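You operate a simulated robot arm through the tools that you are given. There is no shell and no other tool. Be economical: measure what you need, move in short steps, check, and stop when the job is done.

You are at the controls of a simulated two-armed robot. One attempt, no reset.

TASK
Fetch the blue box labelled "202" from the long blue tray and set it in the pan on the middle shelf of the silver rack. Pick up the black socket wrench from the press bench with one hand, pass it to the other hand and put it on the bay 33 of the steel shelving. Put the carbon brush from the middle shelf of the silver rack on the in end of the steel channel. Any order will do.
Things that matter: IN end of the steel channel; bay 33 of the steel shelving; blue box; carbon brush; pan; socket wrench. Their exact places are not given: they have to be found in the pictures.

It is judged by the outcome, as a careful person would: the job done as asked, and still so three seconds after it is handed in. It fails if anything else is knocked over, pushed out of place, dropped, spilled or broken.

THE ROBOT
Two 7-joint arms with two-finger parallel grippers on one trunk, on a base that drives. Base frame: it is fixed to the floor where the robot stands at the start and does not move with it; the origin is under the middle of the robot, x ahead of it, y to its left, z up; the surface under the hand at the start is at about z = 0.86. Lengths are in m, angles in rad, forces in N, time in s.
The left shoulder is at the start at [0.02, 0.17, 1.178], the right one opposite. With the tool pointing down near the work surface each hand reaches from about 0.2 to 0.68 m from the robot's upright axis, wherever it stands, measured 20 degrees to its own side. Places, roughly: IN end of the steel channel [1.5, -0.1, 0.9]; bay 33 of the steel shelving (22x28 cm) [1.08, -2.34, 0.88]; carbon brush (2x2x2 cm) [-2.5, -1.5, 0.9]; pan (23x28x8 cm) [-2.3, -1.8, 0.9]; socket wrench [-0.75, -2.25, 1]. Payload 3.8 kg a hand.
The TCP of each hand is the grasp point between the finger pads, 0.03 m short of the fingertips. In the tool frame z runs along the fingers and y along their closing line. Largest opening 0.11 m; finger width 0.02, thickness 0.01; the body of the gripper, 0.048 by 0.112 m, starts 0.055 m behind the TCP.
Orientation is that of the tool frame in the base frame, as [roll, pitch, yaw] about the fixed x, y, z axes, in that order (R = Rz(yaw) Ry(pitch) Rx(roll)). With the fingers straight down and closing along the base's y, the tool's x points along the base's -x, its y along +y and its z along -z.

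THE INTERFACE
- The arms move only by the tool jog_arm. It takes "left_increments", "right_increments" or both (then of equal length, played together; a hand with none holds still); each is a list that holds one entry, the list of rows, each a list of 7 numbers: the shift along the tool's x, y, z in m, then the turn, a rotation vector about the tool's x, y, z in rad, then the closure in counts, from 0 (fully open) to 255 (shut). In form: [[[dx, dy, dz, rx, ry, rz, jaw], ...]]. A call has 1 to 20 rows; each row is the pose to reach, as a shift and turn from the pose commanded when the call began, along the tool's axes at that moment. Each row takes 0.2 s and may step no farther than 0.05 m and 0.15 rad from the row before; otherwise, or with a gripper value out of range, the whole call is refused. Where a pose cannot be reached the arm comes as near as it can. A force on the tool above 40 N (or 10 N above the force at the start of the call, whichever is more), or a blocked arm, ends the call early, and 0.2 s more pass. The fingers move at their own pace (about 0.072 m/s each) and stop on an object; they squeeze with about 42 N. The grip force told is the motor's: it shows also when the fingers shut on nothing. Time passes only in rows, and 0.2 s behind the last, so rows that repeat a pose let the fingers close. It gives the time, the measured TCP pose, the force on the tool (base axes), the opening and the grip force at its end, in the units of the frame above (readings bear some noise), with the torque about the TCP (base axes, N m) and any sound that the robot's microphone picked up.
- Cameras (640 x 400 px; columns grow to the right, rows downward): "scene" is now at [0.1059, -0.0164, 1.3387]; the picture's right is [-0.15, -0.99, 0.00], its down [-0.61, 0.09, -0.79] and it looks along [0.78, -0.12, -0.62] (base axes); focal length 219 px, centre (320, 200). "left" rides on the left gripper at [0.072, -0.017, -0.103] in its tool frame; the picture's right is [0.23, 0.97, 0.00], its down [-0.76, 0.18, -0.62] and it looks along [-0.61, 0.14, 0.78] (tool axes); focal length 222 px, centre (320, 200). "right" rides on the right gripper at [0.072, 0.017, -0.103] in its tool frame; the picture's right is [-0.23, 0.97, 0.00], its down [-0.76, -0.18, -0.62] and it looks along [-0.61, -0.14, 0.78] (tool axes); focal length 222 px, centre (320, 200).
- camera(camera): a new picture of that camera. The clock stands still meanwhile.
- lift_body(by): slides the trunk up (or, below 0, down) by that many m; the arms and the scene camera ride with it, the base frame stays. It gives what a move gives, with no picture.
- roll_base(legs): drives the robot by 1 to 6 legs, each [ahead, turn to the left] in m and rad, along the robot's own axes; the way and the turn of a leg run together, so that a leg with both is an arc; at most 1.5 m and 3.142 rad a leg. The arms and the cameras ride along, it lands a little off, and it stops where it bumps. It gives what a move gives.
- turn_head(pan, tilt): turns the head with the scene camera to pan (to the left, within 1.396 rad either way) and tilt (down, from -0.506 to 1.204), counted from straight ahead of the robot. It gives what a move gives.
- locate(camera, pixels): there is no depth. For up to 12 entries [column, row, z] of the newest picture of that camera ("zoom" is the newest enlarged one), the place [x, y] in the base frame at which the ray of that pixel passes the height z, good to about 0.002 m, but the place of the scene camera against the robot may be out by one fixed shift of up to 0.018 m in any direction. The clock stands still meanwhile.
- close_up(camera, box): a new picture of the part [left, top, right, bottom] of that camera's present view, enlarged. The clock stands still meanwhile.
- close_job(): hands the job in; it is judged then, once.

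Keep the steps short. Do not move on a guess: measure, check each grasp and each placing, and mend mistakes. In all there are 110 turns and 108 pictures (those below and enlarged ones count). Leave the grippers open and the arms clear of the work at the hand-in unless told otherwise, and finish with a single line.

The tools are called as a command line: name --argument value ..., lists and objects as JSON in quotes. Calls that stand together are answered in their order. jog_arm: Moves the arms, as the interface text tells. Its arguments: {"type":"object","properties":{"left_increments":{"type":"array","items":{"type":"array","items":{"type":"array","items":{"type":"number"}}}},"right_increments":{"type":"array","items":{"type":"array","items":{"type":"array","items":{"type":"number"}}}}},"required":[]} The other tools are called the same way: lift_body (by) slides the trunk up or down; roll_base (legs) drives the base; turn_head (pan, tilt) turns the head that bears the scene camera; camera (camera) takes a picture; locate (camera, pixels) gives the place at which the rays of pixels pass given heights; close_up (camera, box) takes an enlarged picture of a part of a camera's view; close_job () hands the job in.

At the start:

```text
t: 0.0
left_ee_pos: [0.5448, 0.1447, 1.1867]
left_orientation: [-3.14, 0.0, 3.142]
left_wrist_force: [-0.5, -0.4, 0.2]
left_wrist_torque: [-0.01, 0.0, 0.0]
left_grip_width: 0.1098
left_finger_force: 0.1
right_ee_pos: [0.4268, -0.2435, 1.113]
right_orientation: [-3.14, 0.001, 3.141]
right_wrist_force: [0.3, 0.4, -0.5]
right_wrist_torque: [0.0, 0.05, -0.01]
right_grip_width: 0.1097
right_finger_force: 0.2
trunk travel left (down, up): [-0.275, 0.295]
robot x, y, heading: [0.0007, -0.0019, 0.004]
head pan, tilt: [-0.15, 0.663]
```

scene: 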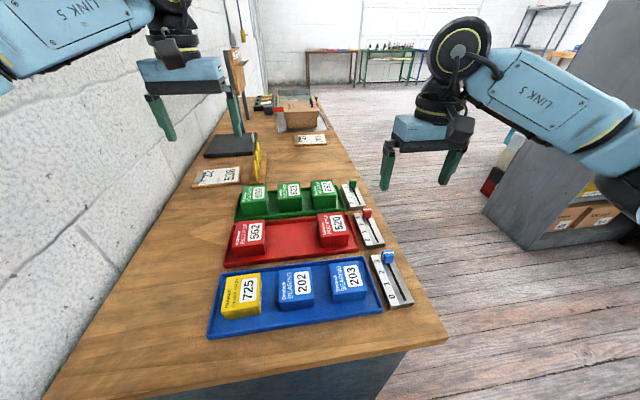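
right: 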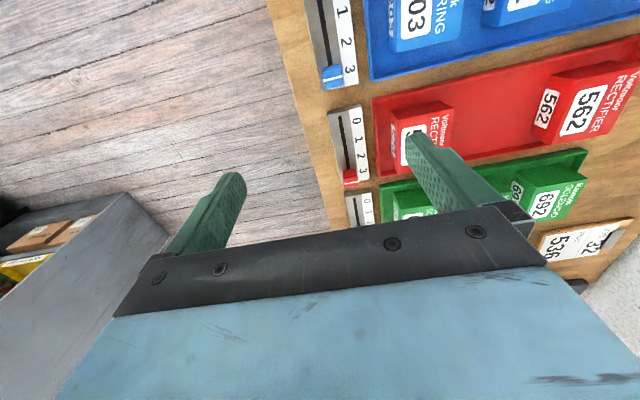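
left: 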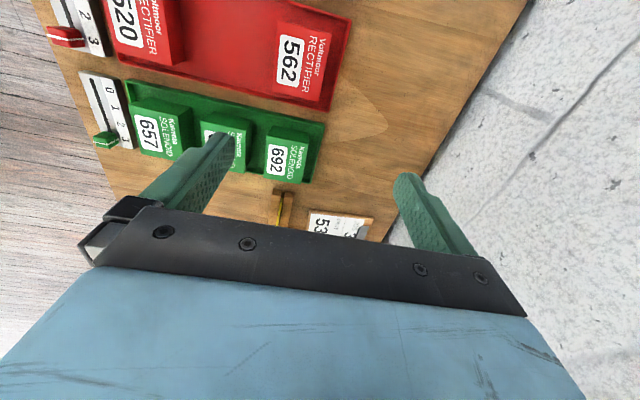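

I see the blue tray with box 202 at about (297,287). I'll enlarge that and measure it.

close_up --camera "scene" --box '[190, 160, 430, 350]'

locate --camera "scene" --pixels '[[295, 285, 0.9], [278, 270, 0.9], [310, 270, 0.9], [313, 306, 0.86], [282, 310, 0.86], [208, 338, 0.86], [383, 309, 0.86], [300, 115, 0.9]]'

```text
2.11 times, centred on (310, 255) of scene
```

zoom: 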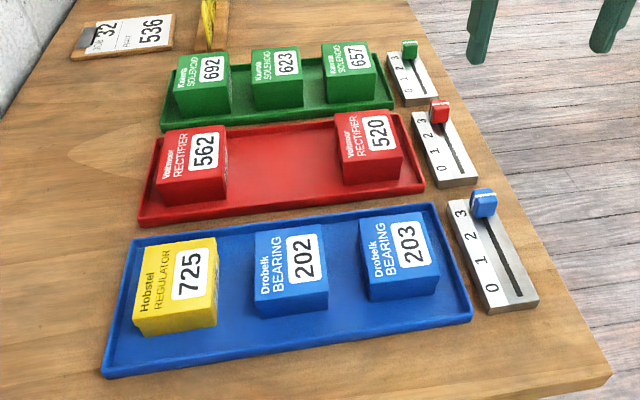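

```text
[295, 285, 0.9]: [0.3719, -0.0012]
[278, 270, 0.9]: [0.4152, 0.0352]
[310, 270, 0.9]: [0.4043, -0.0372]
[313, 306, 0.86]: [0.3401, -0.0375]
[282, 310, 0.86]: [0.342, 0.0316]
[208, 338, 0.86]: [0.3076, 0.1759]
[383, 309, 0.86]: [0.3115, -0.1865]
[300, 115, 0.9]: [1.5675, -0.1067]
```

Box 202's centre is near (0.375, 0.0). I'll bring the right hand above it, staying high, to look through its wrist camera.

jog_arm --right_increments '[[[0.01, 0.048, 0, 0, 0, 0, 0], [0.02, 0.096, 0, 0, 0, 0, 0], [0.03, 0.144, 0, 0, 0, 0, 0], [0.04, 0.192, 0, 0, 0, 0, 0], [0.05, 0.24, 0, 0, 0, 0, 0], [0.05, 0.24, 0.04, 0, 0, 0, 0], [0.05, 0.24, 0.06, 0, 0, 0, 0], [0.05, 0.24, 0.06, 0, 0, 0, 0]]]'

camera --camera "right"

camera --camera "scene"

```text
t: 1.8
left_ee_pos: [0.5427, 0.1448, 1.1852]
left_orientation: [3.141, 0.0, 3.141]
left_wrist_force: [-0.2, 0.3, 0.3]
left_wrist_torque: [0.03, 0.0, -0.04]
left_grip_width: 0.1101
left_finger_force: 0.1
right_ee_pos: [0.3767, -0.0041, 1.0513]
right_orientation: [-3.141, -0.001, 3.139]
right_wrist_force: [0.1, -0.6, -0.4]
right_wrist_torque: [0.0, 0.0, 0.01]
right_grip_width: 0.1101
right_finger_force: 0.1
trunk travel left (down, up): [-0.275, 0.295]
robot x, y, heading: [0.0012, 0.0039, 0.001]
head pan, tilt: [-0.15, 0.663]
```

```text
103 pictures are left
```

right: 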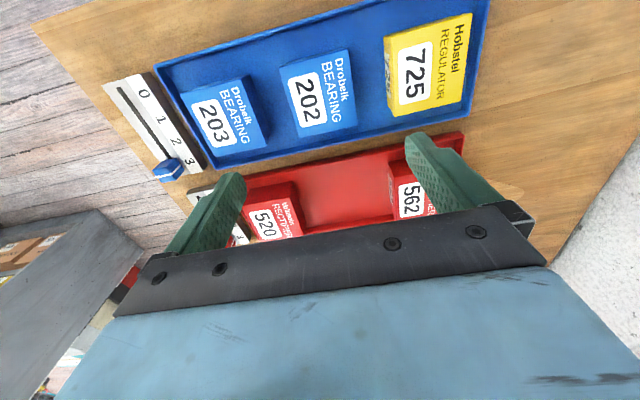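

```text
102 pictures are left
```

scene: 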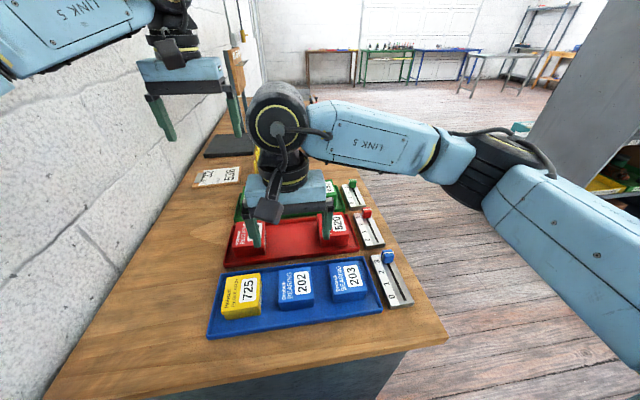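

Now measuring box 202's corners with the wrist camera, at several heights.

close_up --camera "right" --box '[220, 20, 420, 145]'

locate --camera "right" --pixels '[[279, 67, 0.9], [347, 50, 0.9], [357, 123, 0.9], [297, 136, 0.9], [279, 67, 0.88], [347, 50, 0.88], [357, 123, 0.88], [297, 136, 0.88], [297, 136, 0.865], [357, 126, 0.865]]'

```text
3.20 times, centred on (320, 82) of right
```

zoom: 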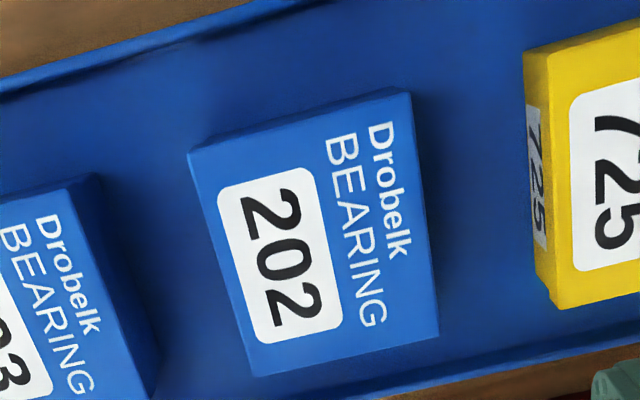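

```text
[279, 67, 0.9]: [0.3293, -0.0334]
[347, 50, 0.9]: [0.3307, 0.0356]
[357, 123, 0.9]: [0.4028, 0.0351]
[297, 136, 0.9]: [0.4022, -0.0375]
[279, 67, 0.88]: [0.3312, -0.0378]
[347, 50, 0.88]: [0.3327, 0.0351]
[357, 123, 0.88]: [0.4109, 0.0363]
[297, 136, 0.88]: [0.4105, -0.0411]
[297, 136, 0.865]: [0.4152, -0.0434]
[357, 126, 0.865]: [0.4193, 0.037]
```

Box 202 measures about 7×7 cm, centred at (0.366, 0.000), with roughly 4 cm free on each side. I'll narrow the jaws to about 9 cm and go down to TCP z≈0.90, then close.

jog_arm --right_increments '[[[0.01, 0.004, 0.0, 0, 0, 0, 44], [0.0105, 0.004, 0.04, 0, 0, 0, 44], [0.0105, 0.004, 0.08, 0, 0, 0, 44], [0.0105, 0.004, 0.11, 0, 0, 0, 44], [0.0105, 0.004, 0.135, 0, 0, 0, 44], [0.0105, 0.004, 0.15, 0, 0, 0, 44], [0.0105, 0.004, 0.15, 0, 0, 0, 44]]]'

camera --camera "right"

camera --camera "scene"

```text
t: 3.4
left_ee_pos: [0.5439, 0.1443, 1.1847]
left_orientation: [-3.141, 0.0, 3.141]
left_wrist_force: [-0.1, -0.7, -0.1]
left_wrist_torque: [0.01, -0.02, 0.01]
left_grip_width: 0.1098
left_finger_force: 0.0
right_ee_pos: [0.3661, 0.0002, 0.9031]
right_orientation: [-3.141, 0.0, 3.14]
right_wrist_force: [0.0, -0.8, 0.5]
right_wrist_torque: [-0.02, 0.0, -0.02]
right_grip_width: 0.091
right_finger_force: 0.0
trunk travel left (down, up): [-0.275, 0.295]
robot x, y, heading: [0.0023, -0.0043, 0.002]
head pan, tilt: [-0.15, 0.663]
```

```text
100 pictures are left
```

right: 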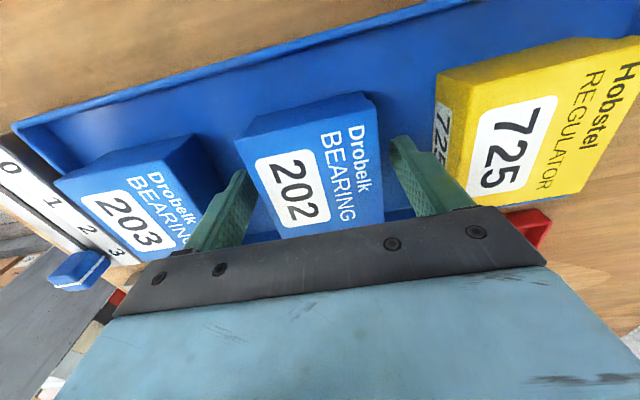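

```text
99 pictures are left
```

scene: 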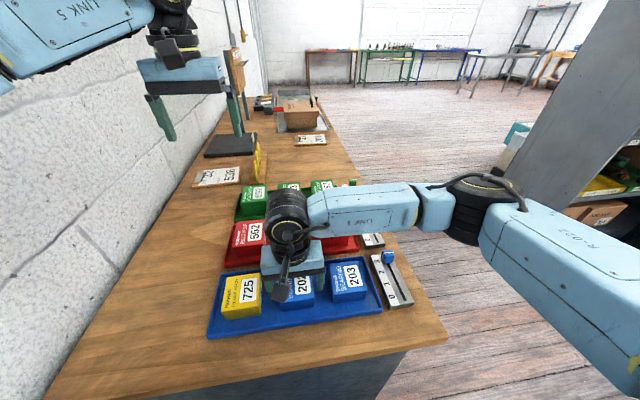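

The fingers straddle the box. I'll check the box centre against this closer view before closing.

locate --camera "right" --pixels '[[235, 136, 0.9], [375, 98, 0.9], [235, 136, 0.91], [375, 98, 0.91], [384, 222, 0.9], [240, 172, 0.873], [405, 138, 0.873]]'

```text
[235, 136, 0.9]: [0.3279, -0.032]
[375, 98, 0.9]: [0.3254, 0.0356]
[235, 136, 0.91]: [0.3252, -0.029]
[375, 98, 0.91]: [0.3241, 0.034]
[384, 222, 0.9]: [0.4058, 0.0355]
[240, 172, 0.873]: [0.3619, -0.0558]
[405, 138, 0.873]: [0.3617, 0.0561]
```

It agrees: the box top is at z≈0.90 and its centre at x≈0.366. Closing, then a first small lift.

jog_arm --right_increments '[[[0, 0, 0.004, 0, 0, 0, 120], [0, 0, 0.004, 0, 0, 0, 200], [0, 0, 0.004, 0, 0, 0, 255], [0, 0, 0.004, 0, 0, 0, 255], [0, 0, 0.004, 0, 0, 0, 255], [0, 0, -0.03, 0, 0, 0, 255], [0, 0, -0.07, 0, 0, 0, 255], [0, 0, -0.11, 0, 0, 0, 255], [0, 0, -0.15, 0, 0, 0, 255], [0, 0, -0.19, 0, 0, 0, 255], [0, 0, -0.19, 0, 0, 0, 255]]]'

camera --camera "right"

```text
t: 5.8
left_ee_pos: [0.5434, 0.145, 1.1845]
left_orientation: [-3.141, 0.0, -3.141]
left_wrist_force: [-0.7, -0.8, 0.5]
left_wrist_torque: [-0.01, 0.02, -0.02]
left_grip_width: 0.1101
left_finger_force: 0.2
right_ee_pos: [0.3653, 0.0008, 1.0943]
right_orientation: [-3.141, 0.0, 3.139]
right_wrist_force: [-0.6, 0.0, -2.3]
right_wrist_torque: [0.01, 0.04, 0.02]
right_grip_width: 0.0694
right_finger_force: 41.8
trunk travel left (down, up): [-0.275, 0.295]
robot x, y, heading: [-0.0009, -0.0007, -0.001]
head pan, tilt: [-0.15, 0.663]
```

```text
98 pictures are left
```

right: 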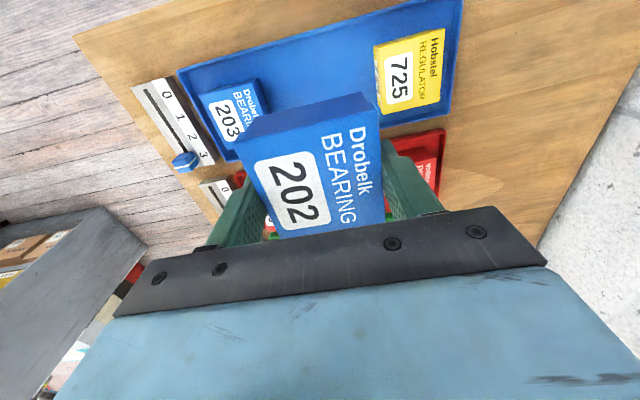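

Box 202 is held (opening 0.069, full force). I'll tuck both hands back closer to the body, then look around to the right.

jog_arm --right_increments '[[[0, -0.045, -0.02, 0, 0, 0, 255], [0, -0.09, -0.04, 0, 0, 0, 255], [0, -0.135, -0.06, 0, 0, 0, 255], [0, -0.18, -0.08, 0, 0, 0, 255], [0.02, -0.2, -0.1, 0, 0, 0, 255], [0.03, -0.2, -0.1, 0, 0, 0, 255], [0.03, -0.2, -0.1, 0, 0, 0, 255]]]' --left_increments '[[[0.04, 0, 0, 0, 0, 0, 0], [0.08, 0.01, 0, 0, 0, 0, 0], [0.12, 0.02, 0, 0, 0, 0, 0], [0.16, 0.03, 0, 0, 0, 0, 0], [0.2, 0.04, 0, 0, 0, 0, 0], [0.2, 0.05, 0, 0, 0, 0, 0], [0.2, 0.05, 0, 0, 0, 0, 0]]]'

turn_head --pan -1.39 --tilt 0.35

camera --camera "scene"

```text
t: 7.6
left_ee_pos: [0.3355, 0.1186, 1.1839]
left_orientation: [3.09, -0.021, 3.017]
left_wrist_force: [0.4, -0.2, 0.0]
left_wrist_torque: [-0.03, 0.01, 0.0]
left_grip_width: 0.11
left_finger_force: 0.0
right_ee_pos: [0.3338, -0.2345, 1.1895]
right_orientation: [3.112, 0.002, 3.138]
right_wrist_force: [0.4, -0.6, -0.5]
right_wrist_torque: [0.04, 0.04, 0.02]
right_grip_width: 0.0696
right_finger_force: 41.6
trunk travel left (down, up): [-0.275, 0.295]
robot x, y, heading: [-0.0002, -0.0035, -0.013]
head pan, tilt: [-0.15, 0.663]
stopped in row 7 (left hand): the arm was blocked; the commanded pose is now the measured one
```

```text
t: 9.0
left_ee_pos: [0.3348, 0.1189, 1.1848]
left_orientation: [3.088, -0.017, 3.018]
left_wrist_force: [-0.3, 0.2, 0.0]
left_wrist_torque: [0.0, 0.01, 0.01]
left_grip_width: 0.1098
left_finger_force: 0.0
right_ee_pos: [0.335, -0.2362, 1.1876]
right_orientation: [3.11, 0.002, 3.139]
right_wrist_force: [-0.2, 0.1, -1.2]
right_wrist_torque: [-0.01, 0.0, -0.02]
right_grip_width: 0.0697
right_finger_force: 41.8
trunk travel left (down, up): [-0.275, 0.295]
robot x, y, heading: [0.0039, -0.0079, -0.003]
head pan, tilt: [-1.389, 0.351]
```

```text
97 pictures are left
```

scene: 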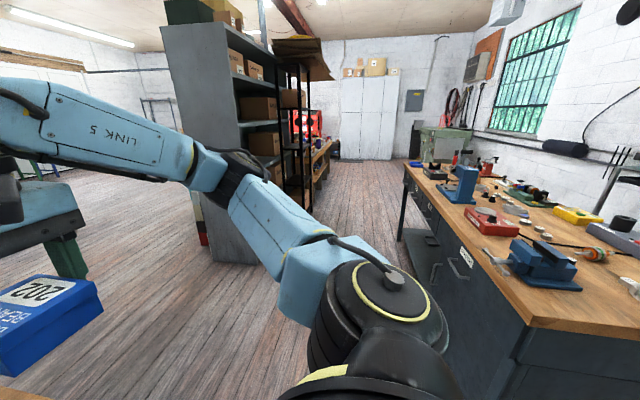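

The left elbow hit something (probably the wall). The press bench is off to the right. I'll map floor points and edges before driving.

locate --camera "scene" --pixels '[[530, 325, 0.86], [405, 165, 0.86], [400, 240, 0], [213, 262, 0], [258, 262, 0], [305, 210, 0], [205, 245, 0], [540, 275, 0.87], [462, 200, 0.87], [340, 157, 0]]'

turn_head --pan -0.9 --tilt 0.5

camera --camera "scene"

turn_head --pan 1.39 --tilt 0.4

camera --camera "scene"

```text
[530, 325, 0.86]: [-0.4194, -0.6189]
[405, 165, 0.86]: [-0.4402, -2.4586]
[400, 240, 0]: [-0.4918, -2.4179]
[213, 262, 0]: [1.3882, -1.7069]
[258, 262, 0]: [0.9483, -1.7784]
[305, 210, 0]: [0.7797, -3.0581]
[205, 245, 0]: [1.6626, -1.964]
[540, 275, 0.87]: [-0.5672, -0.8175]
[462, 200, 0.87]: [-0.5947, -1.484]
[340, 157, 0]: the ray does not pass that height
```

```text
t: 10.0
left_ee_pos: [0.3356, 0.1187, 1.1851]
left_orientation: [3.087, -0.014, 3.018]
left_wrist_force: [1.2, 0.2, 0.0]
left_wrist_torque: [0.03, 0.01, -0.03]
left_grip_width: 0.11
left_finger_force: 0.1
right_ee_pos: [0.3339, -0.2351, 1.1873]
right_orientation: [3.11, 0.003, 3.139]
right_wrist_force: [-0.1, -0.1, -1.0]
right_wrist_torque: [-0.01, 0.01, 0.0]
right_grip_width: 0.0693
right_finger_force: 42.1
trunk travel left (down, up): [-0.275, 0.295]
robot x, y, heading: [-0.0021, -0.007, -0.008]
head pan, tilt: [-0.901, 0.499]
```

```text
96 pictures are left
```

scene: 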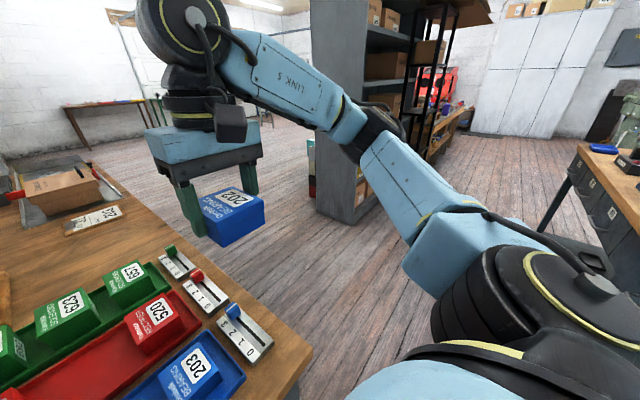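

```text
t: 12.1
left_ee_pos: [0.3359, 0.1186, 1.1858]
left_orientation: [3.089, -0.015, 3.017]
left_wrist_force: [-0.4, 0.0, 0.4]
left_wrist_torque: [0.02, 0.01, 0.02]
left_grip_width: 0.1099
left_finger_force: 0.1
right_ee_pos: [0.3351, -0.2345, 1.1871]
right_orientation: [3.11, 0.002, 3.141]
right_wrist_force: [-0.5, -0.3, -0.4]
right_wrist_torque: [0.0, 0.01, 0.0]
right_grip_width: 0.0695
right_finger_force: 41.9
trunk travel left (down, up): [-0.275, 0.295]
robot x, y, heading: [0.0035, -0.0062, -0.011]
head pan, tilt: [1.389, 0.4]
```

```text
95 pictures are left
```

scene: 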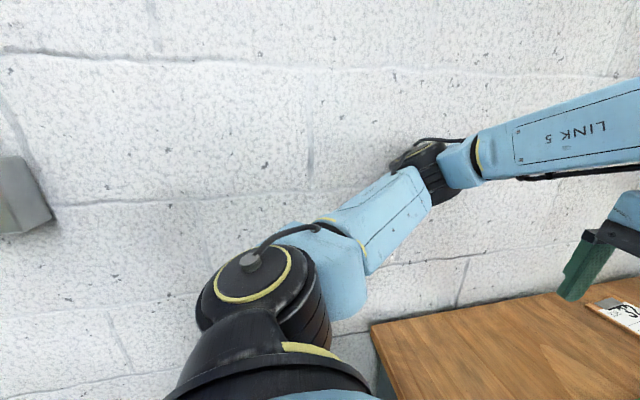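

The left elbow is near the wall. I'll move the left hand forward a little to free it, then back up and turn right, looking around as I go.

jog_arm --left_increments '[[[-0.04, -0.01, 0, 0, 0, 0, 0], [-0.08, -0.02, 0, 0, 0, 0, 0], [-0.1, -0.02, 0, 0, 0, 0, 0], [-0.1, -0.02, 0, 0, 0, 0, 0]]]'

roll_base --legs '[[-0.25, 0]]'

roll_base --legs '[[0, -1.57]]'

turn_head --pan -0.6 --tilt 0.4

camera --camera "scene"

turn_head --pan -1.39 --tilt 0.4

camera --camera "scene"

```text
t: 13.1
left_ee_pos: [0.4365, 0.1303, 1.1794]
left_orientation: [3.124, -0.013, 3.044]
left_wrist_force: [-1.3, 0.4, 0.1]
left_wrist_torque: [-0.07, 0.03, -0.04]
left_grip_width: 0.1101
left_finger_force: 0.0
right_ee_pos: [0.3373, -0.2025, 1.1937]
right_orientation: [-3.141, -0.002, 3.14]
right_wrist_force: [-0.1, 0.6, -1.3]
right_wrist_torque: [-0.03, 0.04, -0.02]
right_grip_width: 0.0697
right_finger_force: 41.7
trunk travel left (down, up): [-0.275, 0.295]
robot x, y, heading: [0.0014, -0.0032, -0.005]
head pan, tilt: [1.389, 0.4]
```

```text
t: 14.9
left_ee_pos: [0.1842, 0.1308, 1.1801]
left_orientation: [3.123, -0.013, 3.044]
left_wrist_force: [0.2, 0.0, 0.7]
left_wrist_torque: [-0.01, -0.04, -0.03]
left_grip_width: 0.11
left_finger_force: 0.1
right_ee_pos: [0.0847, -0.2004, 1.1942]
right_orientation: [3.141, 0.0, 3.139]
right_wrist_force: [0.5, -0.1, -0.4]
right_wrist_torque: [0.01, 0.01, -0.01]
right_grip_width: 0.0695
right_finger_force: 42.3
trunk travel left (down, up): [-0.275, 0.295]
robot x, y, heading: [-0.2547, 0.0032, -0.006]
head pan, tilt: [1.389, 0.4]
```

```text
t: 19.2
left_ee_pos: [-0.1209, -0.4407, 1.1803]
left_orientation: [3.122, -0.012, 1.465]
left_wrist_force: [0.1, -0.3, -0.5]
left_wrist_torque: [0.0, -0.02, 0.0]
left_grip_width: 0.11
left_finger_force: 0.1
right_ee_pos: [-0.4521, -0.3379, 1.1918]
right_orientation: [-3.141, 0.0, 1.563]
right_wrist_force: [0.2, 0.1, -1.9]
right_wrist_torque: [-0.01, -0.01, 0.0]
right_grip_width: 0.0696
right_finger_force: 42.4
trunk travel left (down, up): [-0.275, 0.295]
robot x, y, heading: [-0.2495, -0.0016, -1.587]
head pan, tilt: [1.389, 0.4]
```

```text
t: 21.1
left_ee_pos: [-0.121, -0.4396, 1.1794]
left_orientation: [3.125, -0.015, 1.464]
left_wrist_force: [-0.5, 0.6, 0.6]
left_wrist_torque: [0.02, -0.01, 0.0]
left_grip_width: 0.1099
left_finger_force: 0.0
right_ee_pos: [-0.4517, -0.338, 1.1924]
right_orientation: [-3.141, 0.001, 1.559]
right_wrist_force: [-0.1, -0.9, -1.4]
right_wrist_torque: [-0.02, 0.03, 0.0]
right_grip_width: 0.0694
right_finger_force: 42.0
trunk travel left (down, up): [-0.275, 0.295]
robot x, y, heading: [-0.252, -0.0022, -1.586]
head pan, tilt: [-0.6, 0.4]
```

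```text
94 pictures are left
```

scene: 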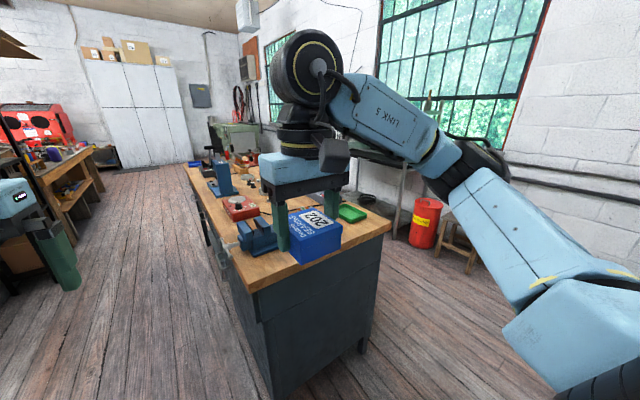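

```text
t: 22.2
left_ee_pos: [-0.121, -0.44, 1.1808]
left_orientation: [3.124, -0.013, 1.465]
left_wrist_force: [-0.1, 0.4, 0.2]
left_wrist_torque: [-0.03, 0.02, -0.01]
left_grip_width: 0.11
left_finger_force: 0.0
right_ee_pos: [-0.4519, -0.3366, 1.1935]
right_orientation: [-3.141, 0.0, 1.559]
right_wrist_force: [-0.7, -0.1, -1.3]
right_wrist_torque: [0.01, 0.0, -0.03]
right_grip_width: 0.0692
right_finger_force: 42.1
trunk travel left (down, up): [-0.275, 0.295]
robot x, y, heading: [-0.2481, 0.0022, -1.584]
head pan, tilt: [-1.389, 0.4]
```

```text
93 pictures are left
```

scene: 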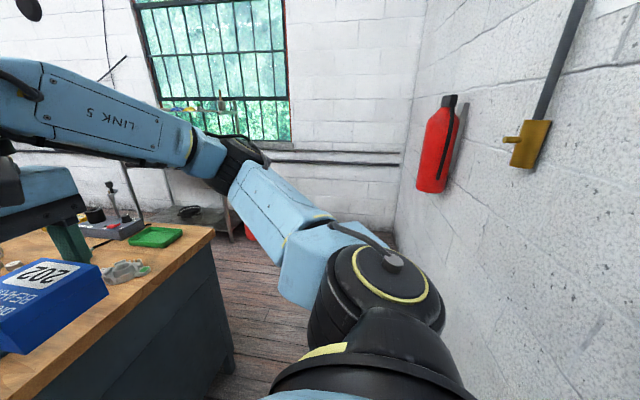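

locate --camera "scene" --pixels '[[213, 232, 0.86], [0, 392, 0.86], [398, 235, 0], [233, 372, 0], [248, 238, 0], [240, 190, 0.9], [220, 240, 0]]'

close_up --camera "scene" --box '[80, 60, 400, 260]'

```text
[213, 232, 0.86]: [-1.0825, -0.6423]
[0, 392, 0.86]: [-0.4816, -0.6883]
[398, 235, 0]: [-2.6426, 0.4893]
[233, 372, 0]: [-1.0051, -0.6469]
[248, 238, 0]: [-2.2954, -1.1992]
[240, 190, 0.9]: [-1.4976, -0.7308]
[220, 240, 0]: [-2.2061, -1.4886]
```

```text
2.00 times, centred on (240, 160) of scene
```

zoom: 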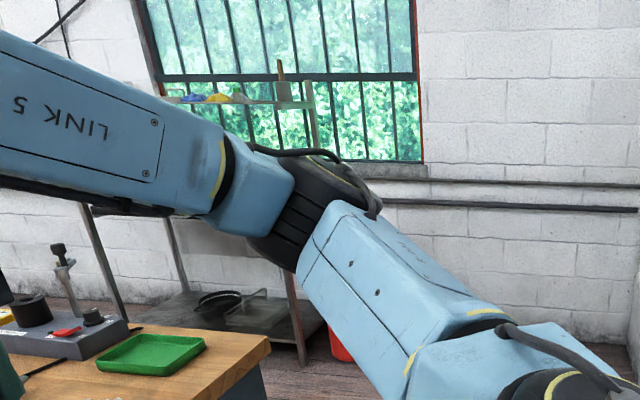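

The press bench is an island (x −0.44…−1.08, y −0.64…−2.45), and the silver rack stands behind it against the west wall. I'll go between the bench and the north wall, so first ahead 0.1, then turn to face west.

roll_base --legs '[[0.1, 0], [0, -1.555]]'

turn_head --pan 0.3 --tilt 0.5

camera --camera "scene"

```text
t: 27.1
left_ee_pos: [-0.6865, -0.247, 1.1799]
left_orientation: [3.123, -0.013, -0.076]
left_wrist_force: [0.3, 0.7, -0.3]
left_wrist_torque: [-0.03, 0.0, -0.03]
left_grip_width: 0.11
left_finger_force: 0.0
right_ee_pos: [-0.5944, 0.0875, 1.1932]
right_orientation: [-3.141, 0.0, 0.023]
right_wrist_force: [-0.2, -0.4, -1.6]
right_wrist_torque: [-0.02, -0.01, 0.02]
right_grip_width: 0.0693
right_finger_force: 42.0
trunk travel left (down, up): [-0.275, 0.295]
robot x, y, heading: [-0.2528, -0.1037, -3.132]
head pan, tilt: [-1.389, 0.4]
```

```text
t: 28.9
left_ee_pos: [-0.6869, -0.2463, 1.1808]
left_orientation: [3.123, -0.015, -0.075]
left_wrist_force: [-0.1, -0.6, -0.3]
left_wrist_torque: [-0.03, -0.04, 0.03]
left_grip_width: 0.11
left_finger_force: 0.1
right_ee_pos: [-0.5938, 0.0877, 1.1931]
right_orientation: [3.14, 0.001, 0.022]
right_wrist_force: [-0.3, -0.2, -1.8]
right_wrist_torque: [0.01, -0.02, -0.03]
right_grip_width: 0.0694
right_finger_force: 41.8
trunk travel left (down, up): [-0.275, 0.295]
robot x, y, heading: [-0.2513, -0.1065, -3.127]
head pan, tilt: [0.3, 0.499]
```

```text
91 pictures are left
```

scene: 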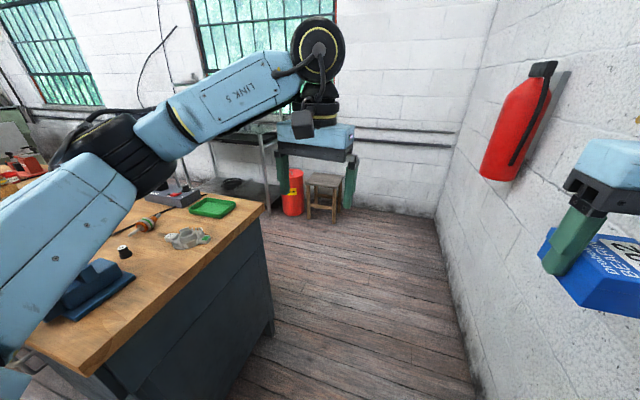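

A fire extinguisher hangs on the north wall, so I'll keep nearer the bench. I'll shift to y≈−0.24, then run west.

roll_base --legs '[[0, 0.35], [0.4, 0], [0, -0.36]]'

turn_head --pan -0.9 --tilt 0.3

camera --camera "scene"

```text
t: 33.5
left_ee_pos: [-1.0626, -0.3825, 1.1802]
left_orientation: [3.123, -0.015, -0.09]
left_wrist_force: [0.3, -0.4, 0.4]
left_wrist_torque: [0.0, 0.01, 0.01]
left_grip_width: 0.1101
left_finger_force: 0.0
right_ee_pos: [-0.965, -0.0498, 1.1911]
right_orientation: [-3.141, 0.001, 0.008]
right_wrist_force: [-0.7, -0.8, -0.9]
right_wrist_torque: [-0.04, 0.04, 0.0]
right_grip_width: 0.0696
right_finger_force: 41.5
trunk travel left (down, up): [-0.275, 0.295]
robot x, y, heading: [-0.623, -0.2433, -3.144]
head pan, tilt: [0.3, 0.499]
```

```text
t: 34.9
left_ee_pos: [-1.0617, -0.3832, 1.1799]
left_orientation: [3.126, -0.013, -0.089]
left_wrist_force: [-0.3, 0.5, -0.6]
left_wrist_torque: [0.0, 0.01, -0.02]
left_grip_width: 0.1101
left_finger_force: 0.0
right_ee_pos: [-0.965, -0.0501, 1.1933]
right_orientation: [3.141, 0.001, 0.011]
right_wrist_force: [0.4, -0.3, -1.3]
right_wrist_torque: [0.01, -0.01, -0.02]
right_grip_width: 0.0697
right_finger_force: 42.0
trunk travel left (down, up): [-0.275, 0.295]
robot x, y, heading: [-0.6248, -0.245, -3.139]
head pan, tilt: [-0.901, 0.3]
```

```text
90 pictures are left
```

scene: 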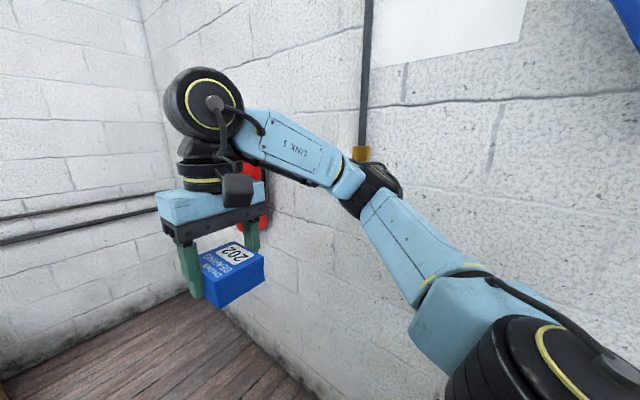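

There's clearance now. I'll drive west about 1.0 m to x≈−1.63 and turn left to face south along the aisle.

roll_base --legs '[[1.0, 0], [0, 1.57]]'

turn_head --pan -0.5 --tilt 0.5

camera --camera "scene"

```text
t: 43.9
left_ee_pos: [-1.4837, -0.6784, 1.1797]
left_orientation: [3.124, -0.014, 1.465]
left_wrist_force: [-0.6, 0.2, -0.2]
left_wrist_torque: [-0.02, -0.02, -0.01]
left_grip_width: 0.11
left_finger_force: 0.1
right_ee_pos: [-1.8146, -0.5764, 1.1918]
right_orientation: [-3.142, 0.001, 1.565]
right_wrist_force: [0.3, -0.3, -0.9]
right_wrist_torque: [0.0, 0.02, -0.02]
right_grip_width: 0.0693
right_finger_force: 42.2
trunk travel left (down, up): [-0.275, 0.295]
robot x, y, heading: [-1.619, -0.2446, -1.583]
head pan, tilt: [-0.901, 0.3]
```

```text
t: 44.8
left_ee_pos: [-1.4835, -0.6786, 1.1805]
left_orientation: [3.125, -0.014, 1.467]
left_wrist_force: [-0.6, 0.4, 0.2]
left_wrist_torque: [-0.04, -0.01, 0.01]
left_grip_width: 0.11
left_finger_force: 0.1
right_ee_pos: [-1.8166, -0.576, 1.1929]
right_orientation: [3.141, 0.0, 1.564]
right_wrist_force: [-0.6, 0.0, -0.3]
right_wrist_torque: [0.0, 0.02, 0.01]
right_grip_width: 0.0695
right_finger_force: 41.7
trunk travel left (down, up): [-0.275, 0.295]
robot x, y, heading: [-1.6181, -0.2455, -1.587]
head pan, tilt: [-0.499, 0.499]
```

```text
89 pictures are left
```

scene: 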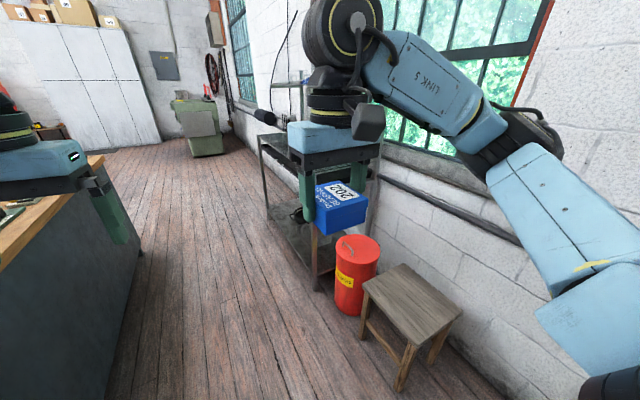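

locate --camera "scene" --pixels '[[318, 290, 0], [272, 228, 0], [345, 312, 0], [400, 392, 0], [365, 345, 0], [262, 150, 0.9], [100, 165, 0.87]]'

close_up --camera "scene" --box '[220, 60, 420, 320]'

```text
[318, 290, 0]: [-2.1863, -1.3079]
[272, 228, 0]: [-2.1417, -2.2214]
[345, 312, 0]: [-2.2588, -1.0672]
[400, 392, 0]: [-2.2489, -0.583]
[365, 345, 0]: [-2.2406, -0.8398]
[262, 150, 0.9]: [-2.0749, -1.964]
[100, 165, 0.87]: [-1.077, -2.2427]
```

```text
1.54 times, centred on (320, 190) of scene
```

zoom: 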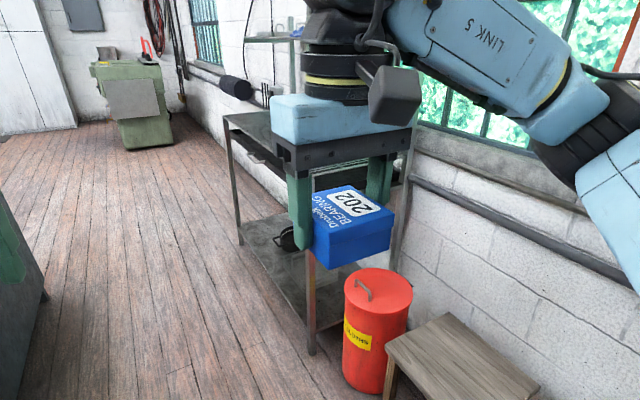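

The rack front is at x≈−2.16 (y −1.31 to −2.22). I'll drive south 1.6 m along the aisle, turn to face the rack and look.

roll_base --legs '[[1.3, 0], [0.35, 0], [0, -1.56]]'

turn_head --pan 0.0 --tilt 0.45

camera --camera "scene"

```text
t: 57.0
left_ee_pos: [-2.0623, -2.0367, 1.1793]
left_orientation: [3.125, -0.014, -0.085]
left_wrist_force: [0.2, -1.0, -0.1]
left_wrist_torque: [0.01, 0.03, 0.03]
left_grip_width: 0.1101
left_finger_force: 0.0
right_ee_pos: [-1.9672, -1.7035, 1.1933]
right_orientation: [3.141, 0.0, 0.014]
right_wrist_force: [0.7, -0.1, -1.2]
right_wrist_torque: [0.0, 0.02, 0.02]
right_grip_width: 0.0694
right_finger_force: 41.5
trunk travel left (down, up): [-0.275, 0.295]
robot x, y, heading: [-1.6259, -1.896, -3.136]
head pan, tilt: [-0.499, 0.499]
```

```text
t: 57.9
left_ee_pos: [-2.062, -2.0376, 1.1796]
left_orientation: [3.123, -0.012, -0.085]
left_wrist_force: [-0.1, -0.8, -1.0]
left_wrist_torque: [-0.02, 0.0, 0.02]
left_grip_width: 0.1101
left_finger_force: 0.0
right_ee_pos: [-1.9674, -1.702, 1.1925]
right_orientation: [-3.141, 0.0, 0.014]
right_wrist_force: [-0.2, 0.3, -1.3]
right_wrist_torque: [-0.02, 0.02, 0.01]
right_grip_width: 0.0694
right_finger_force: 42.0
trunk travel left (down, up): [-0.275, 0.295]
robot x, y, heading: [-1.6292, -1.8951, -3.137]
head pan, tilt: [0.0, 0.45]
```

```text
87 pictures are left
```

scene: 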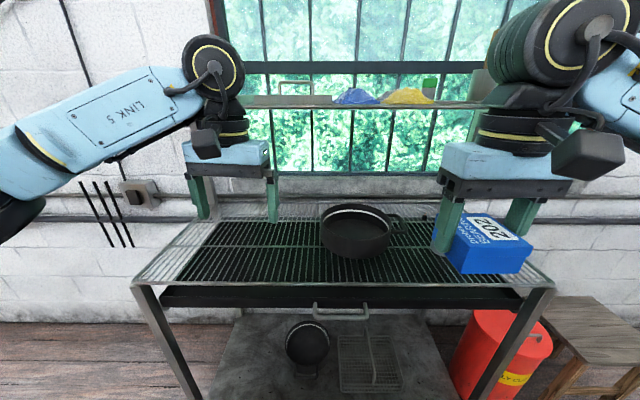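

The pan is at (355,232) on the middle shelf. Measuring it and looking closer.

locate --camera "scene" --pixels '[[320, 212, 0.95], [390, 215, 0.95], [355, 232, 0.95], [355, 258, 0.88], [355, 205, 0.96], [135, 282, 0.87], [553, 285, 0.87], [250, 103, 1.35], [490, 103, 1.35], [350, 218, 0.88]]'

close_up --camera "scene" --box '[270, 80, 590, 280]'

camera --camera "right"

```text
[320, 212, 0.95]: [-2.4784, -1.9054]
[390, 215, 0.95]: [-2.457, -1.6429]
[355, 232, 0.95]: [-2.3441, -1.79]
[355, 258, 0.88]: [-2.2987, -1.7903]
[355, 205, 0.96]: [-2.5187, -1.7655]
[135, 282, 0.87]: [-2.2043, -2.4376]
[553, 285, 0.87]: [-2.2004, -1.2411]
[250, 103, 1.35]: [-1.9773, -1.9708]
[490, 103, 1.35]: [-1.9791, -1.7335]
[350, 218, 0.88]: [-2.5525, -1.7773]
```

```text
2.00 times, centred on (430, 180) of scene
```

zoom: 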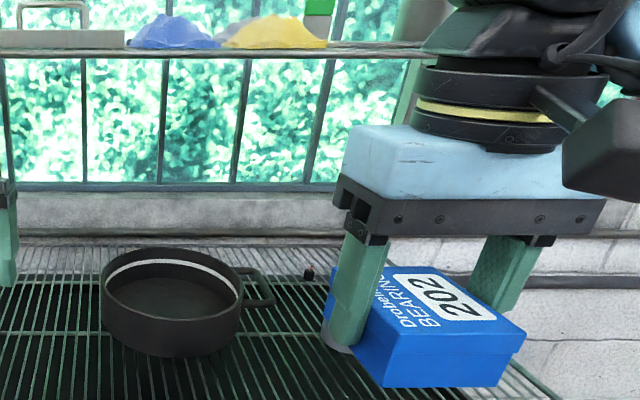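

```text
85 pictures are left
```

right: 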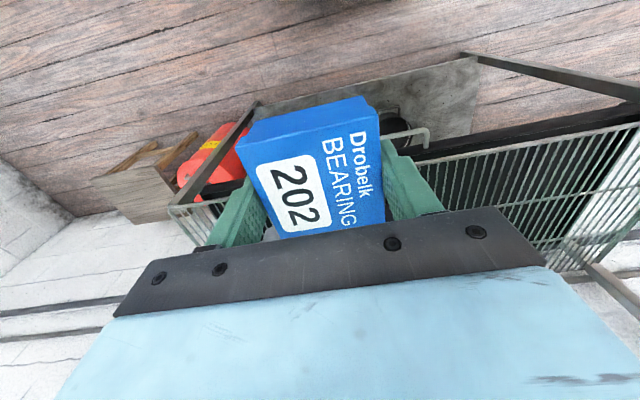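

The pan is centred near (−2.42, −1.79), and a small dark thing that may be the brush shows at scene (424,176). I'll drive 0.2 m closer and look again.

roll_base --legs '[[0.2, 0]]'

turn_head --pan -0.1 --tilt 0.6

camera --camera "scene"

camera --camera "left"

camera --camera "right"

```text
t: 59.5
left_ee_pos: [-2.2638, -2.0384, 1.1793]
left_orientation: [3.124, -0.014, -0.081]
left_wrist_force: [0.5, 0.5, -0.3]
left_wrist_torque: [-0.02, -0.03, 0.0]
left_grip_width: 0.1098
left_finger_force: 0.0
right_ee_pos: [-2.1677, -1.7054, 1.1936]
right_orientation: [-3.141, -0.001, 0.016]
right_wrist_force: [0.5, 0.5, -1.8]
right_wrist_torque: [0.03, 0.0, 0.0]
right_grip_width: 0.0695
right_finger_force: 42.5
trunk travel left (down, up): [-0.275, 0.295]
robot x, y, heading: [-1.8282, -1.8978, -3.137]
head pan, tilt: [0.0, 0.45]
```

```text
t: 60.2
left_ee_pos: [-2.2619, -2.0383, 1.1798]
left_orientation: [3.124, -0.013, -0.082]
left_wrist_force: [-0.6, -0.3, -0.6]
left_wrist_torque: [0.0, -0.02, -0.03]
left_grip_width: 0.1101
left_finger_force: 0.1
right_ee_pos: [-2.1669, -1.7046, 1.1943]
right_orientation: [-3.141, 0.0, 0.014]
right_wrist_force: [0.4, 0.5, -0.9]
right_wrist_torque: [0.02, 0.01, -0.02]
right_grip_width: 0.0693
right_finger_force: 42.6
trunk travel left (down, up): [-0.275, 0.295]
robot x, y, heading: [-1.8284, -1.8993, -3.133]
head pan, tilt: [-0.099, 0.6]
```

```text
84 pictures are left
```

scene: 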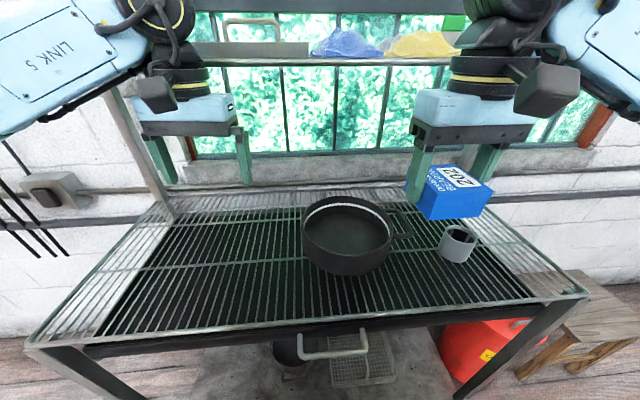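

```text
83 pictures are left
```

left: 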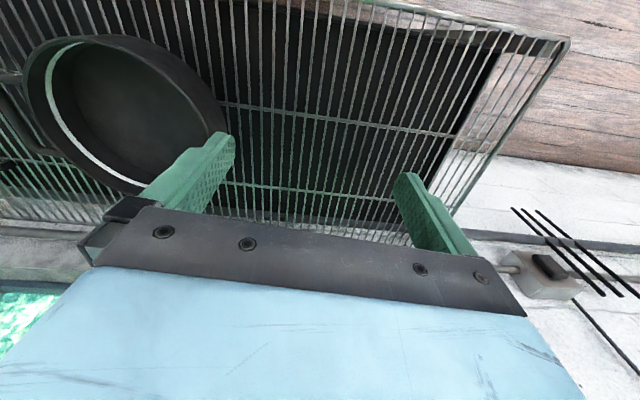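

```text
82 pictures are left
```

right: 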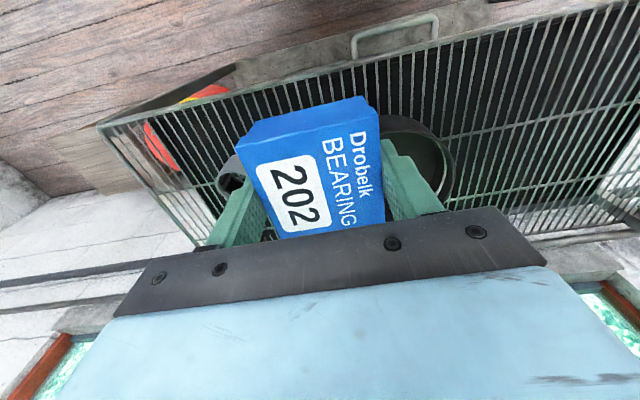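

The left wrist camera sees the pan well; locating its rim there and in the scene view.

locate --camera "left" --pixels '[[25, 85, 0.94], [222, 130, 0.94], [110, 36, 0.94], [140, 192, 0.94], [25, 85, 0.95], [222, 130, 0.95]]'

locate --camera "scene" --pixels '[[302, 222, 0.94], [392, 232, 0.94], [347, 196, 0.94], [347, 252, 0.94], [347, 275, 0.86], [455, 235, 0.9], [455, 262, 0.86], [195, 43, 1.3], [455, 62, 1.3]]'

```text
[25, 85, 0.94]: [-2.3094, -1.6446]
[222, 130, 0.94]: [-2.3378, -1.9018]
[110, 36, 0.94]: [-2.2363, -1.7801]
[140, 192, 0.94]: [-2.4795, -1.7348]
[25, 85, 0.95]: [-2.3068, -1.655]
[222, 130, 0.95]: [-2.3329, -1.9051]
```

```text
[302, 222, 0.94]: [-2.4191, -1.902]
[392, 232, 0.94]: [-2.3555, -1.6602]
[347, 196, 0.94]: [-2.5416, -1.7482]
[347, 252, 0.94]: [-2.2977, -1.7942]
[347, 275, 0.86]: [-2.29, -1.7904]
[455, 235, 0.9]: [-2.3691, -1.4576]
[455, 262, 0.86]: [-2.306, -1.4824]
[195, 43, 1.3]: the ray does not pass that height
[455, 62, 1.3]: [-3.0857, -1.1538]
```

Pan centre is about (−2.37, −1.78). The narrow upper shelf at about head height may be close to the wrist, so I'll measure its front edge by raising the trunk for a second view.

lift_body --by 0.2

camera --camera "scene"

```text
t: 62.4
left_ee_pos: [-2.2624, -2.0387, 1.3797]
left_orientation: [3.124, -0.012, -0.083]
left_wrist_force: [0.4, -0.7, 0.7]
left_wrist_torque: [0.0, 0.0, 0.0]
left_grip_width: 0.1097
left_finger_force: 0.0
right_ee_pos: [-2.1677, -1.7049, 1.3925]
right_orientation: [3.142, 0.001, 0.016]
right_wrist_force: [-1.1, -0.2, -1.4]
right_wrist_torque: [0.02, -0.04, 0.01]
right_grip_width: 0.0695
right_finger_force: 42.1
trunk travel left (down, up): [-0.475, 0.095]
robot x, y, heading: [-1.8343, -1.8994, -3.133]
head pan, tilt: [-0.099, 0.6]
```

```text
81 pictures are left
```

scene: 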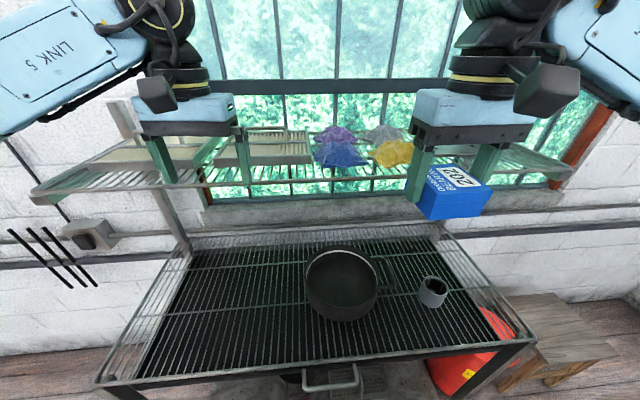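

The upper shelf's front edge is at about x=−2.31, z≈1.32, so it overhangs the pan. The wrist (joint top about 0.255 above the TCP) fits under it if I come in low. I'll first draw the left hand back from the shelf, then lower the trunk.

jog_arm --left_increments '[[[0.04, 0, 0, 0, 0, 0, 0], [0.08, 0, 0, 0, 0, 0, 0], [0.12, 0, 0, 0, 0, 0, 0], [0.12, 0, 0, 0, 0, 0, 0]]]'

lift_body --by -0.3

camera --camera "scene"

```text
t: 63.4
left_ee_pos: [-2.1427, -2.0486, 1.3811]
left_orientation: [3.124, -0.015, -0.081]
left_wrist_force: [-0.7, 0.2, 0.1]
left_wrist_torque: [0.0, -0.01, -0.01]
left_grip_width: 0.11
left_finger_force: 0.1
right_ee_pos: [-2.1689, -1.704, 1.3921]
right_orientation: [3.142, -0.003, 0.016]
right_wrist_force: [-0.2, 0.4, -1.5]
right_wrist_torque: [0.02, 0.0, -0.04]
right_grip_width: 0.0694
right_finger_force: 41.7
trunk travel left (down, up): [-0.475, 0.095]
robot x, y, heading: [-1.8278, -1.8992, -3.137]
head pan, tilt: [-0.099, 0.6]
```

```text
t: 66.4
left_ee_pos: [-2.1417, -2.0501, 1.0829]
left_orientation: [3.124, -0.012, -0.082]
left_wrist_force: [1.0, -0.1, 0.0]
left_wrist_torque: [0.0, -0.01, 0.0]
left_grip_width: 0.1098
left_finger_force: 0.1
right_ee_pos: [-2.1668, -1.7057, 1.093]
right_orientation: [3.141, 0.002, 0.015]
right_wrist_force: [0.0, -0.6, -1.6]
right_wrist_torque: [-0.02, -0.04, 0.0]
right_grip_width: 0.0694
right_finger_force: 41.9
trunk travel left (down, up): [-0.175, 0.395]
robot x, y, heading: [-1.8287, -1.8949, -3.137]
head pan, tilt: [-0.099, 0.6]
```

```text
80 pictures are left
```

scene: 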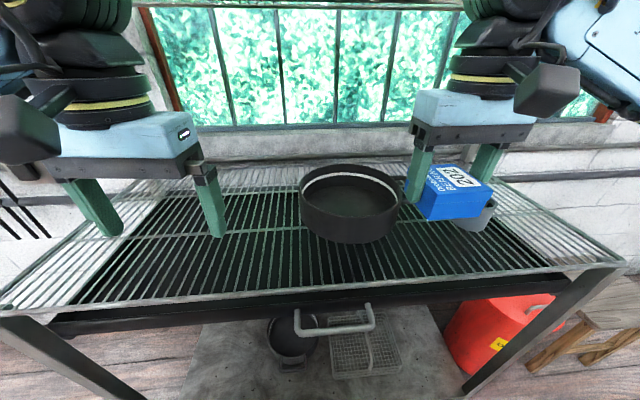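

Now lower the right hand to z≈1.0 in front of the upper shelf, then slide halfway to the pan and check.

jog_arm --right_increments '[[[0, 0.03, 0.04, 0, 0, 0, 255], [0, 0.06, 0.075, 0, 0, 0, 255], [0, 0.075, 0.088, 0, 0, 0, 255], [-0.04, 0.075, 0.088, 0, 0, 0, 255], [-0.08, 0.075, 0.088, 0, 0, 0, 255], [-0.12, 0.075, 0.088, 0, 0, 0, 255], [-0.12, 0.075, 0.088, 0, 0, 0, 255]]]'

camera --camera "scene"

camera --camera "right"

camera --camera "left"

```text
t: 68.0
left_ee_pos: [-2.1411, -2.0495, 1.0829]
left_orientation: [3.125, -0.011, -0.082]
left_wrist_force: [-0.1, 0.5, 0.3]
left_wrist_torque: [0.0, 0.01, -0.02]
left_grip_width: 0.11
left_finger_force: 0.1
right_ee_pos: [-2.2861, -1.7809, 1.0047]
right_orientation: [3.141, -0.001, 0.015]
right_wrist_force: [-0.2, -0.9, -1.7]
right_wrist_torque: [0.01, 0.01, -0.03]
right_grip_width: 0.0697
right_finger_force: 42.3
trunk travel left (down, up): [-0.175, 0.395]
robot x, y, heading: [-1.8296, -1.8957, -3.132]
head pan, tilt: [-0.099, 0.6]
```

```text
79 pictures are left
```

scene: 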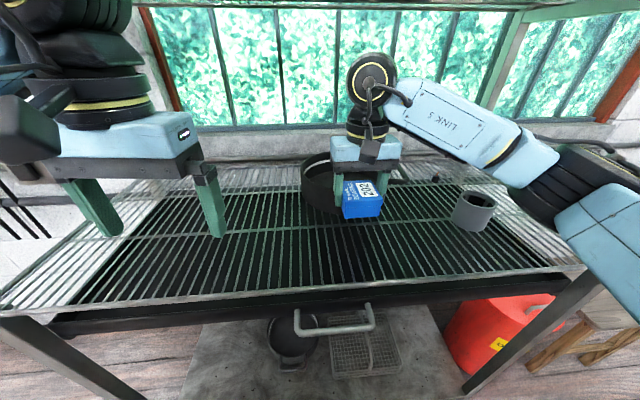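

```text
78 pictures are left
```

right: 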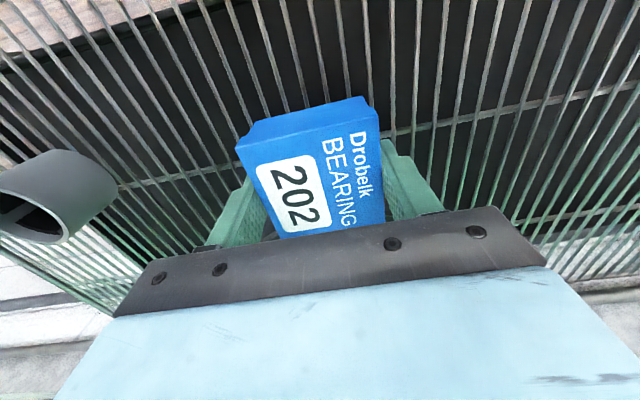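

```text
77 pictures are left
```

left: 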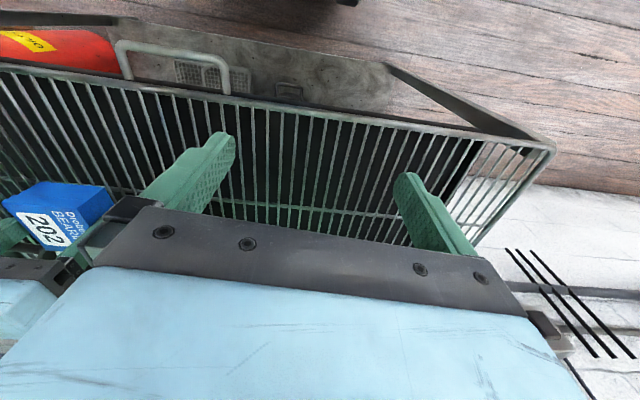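

Locating the pan rim in this view, with the box (known place) as a check on the scene camera's shift.

close_up --camera "scene" --box '[280, 120, 480, 245]'

locate --camera "scene" --pixels '[[299, 190, 0.945], [401, 190, 0.945], [350, 166, 0.945], [310, 216, 0.86], [361, 190, 1.005], [343, 199, 1.005], [383, 197, 1.005], [435, 178, 0.87]]'

```text
3.20 times, centred on (380, 182) of scene
```

zoom: 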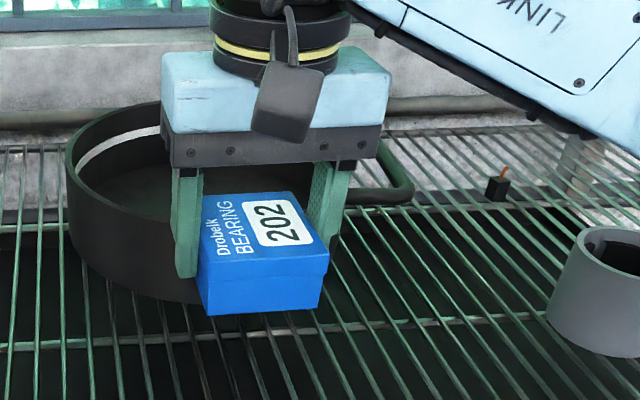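

```text
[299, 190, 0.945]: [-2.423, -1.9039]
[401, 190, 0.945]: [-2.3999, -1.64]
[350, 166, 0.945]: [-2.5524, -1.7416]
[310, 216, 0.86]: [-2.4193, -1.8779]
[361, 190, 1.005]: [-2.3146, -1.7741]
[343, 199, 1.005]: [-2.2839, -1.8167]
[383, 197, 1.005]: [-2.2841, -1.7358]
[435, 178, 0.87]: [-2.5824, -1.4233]
```

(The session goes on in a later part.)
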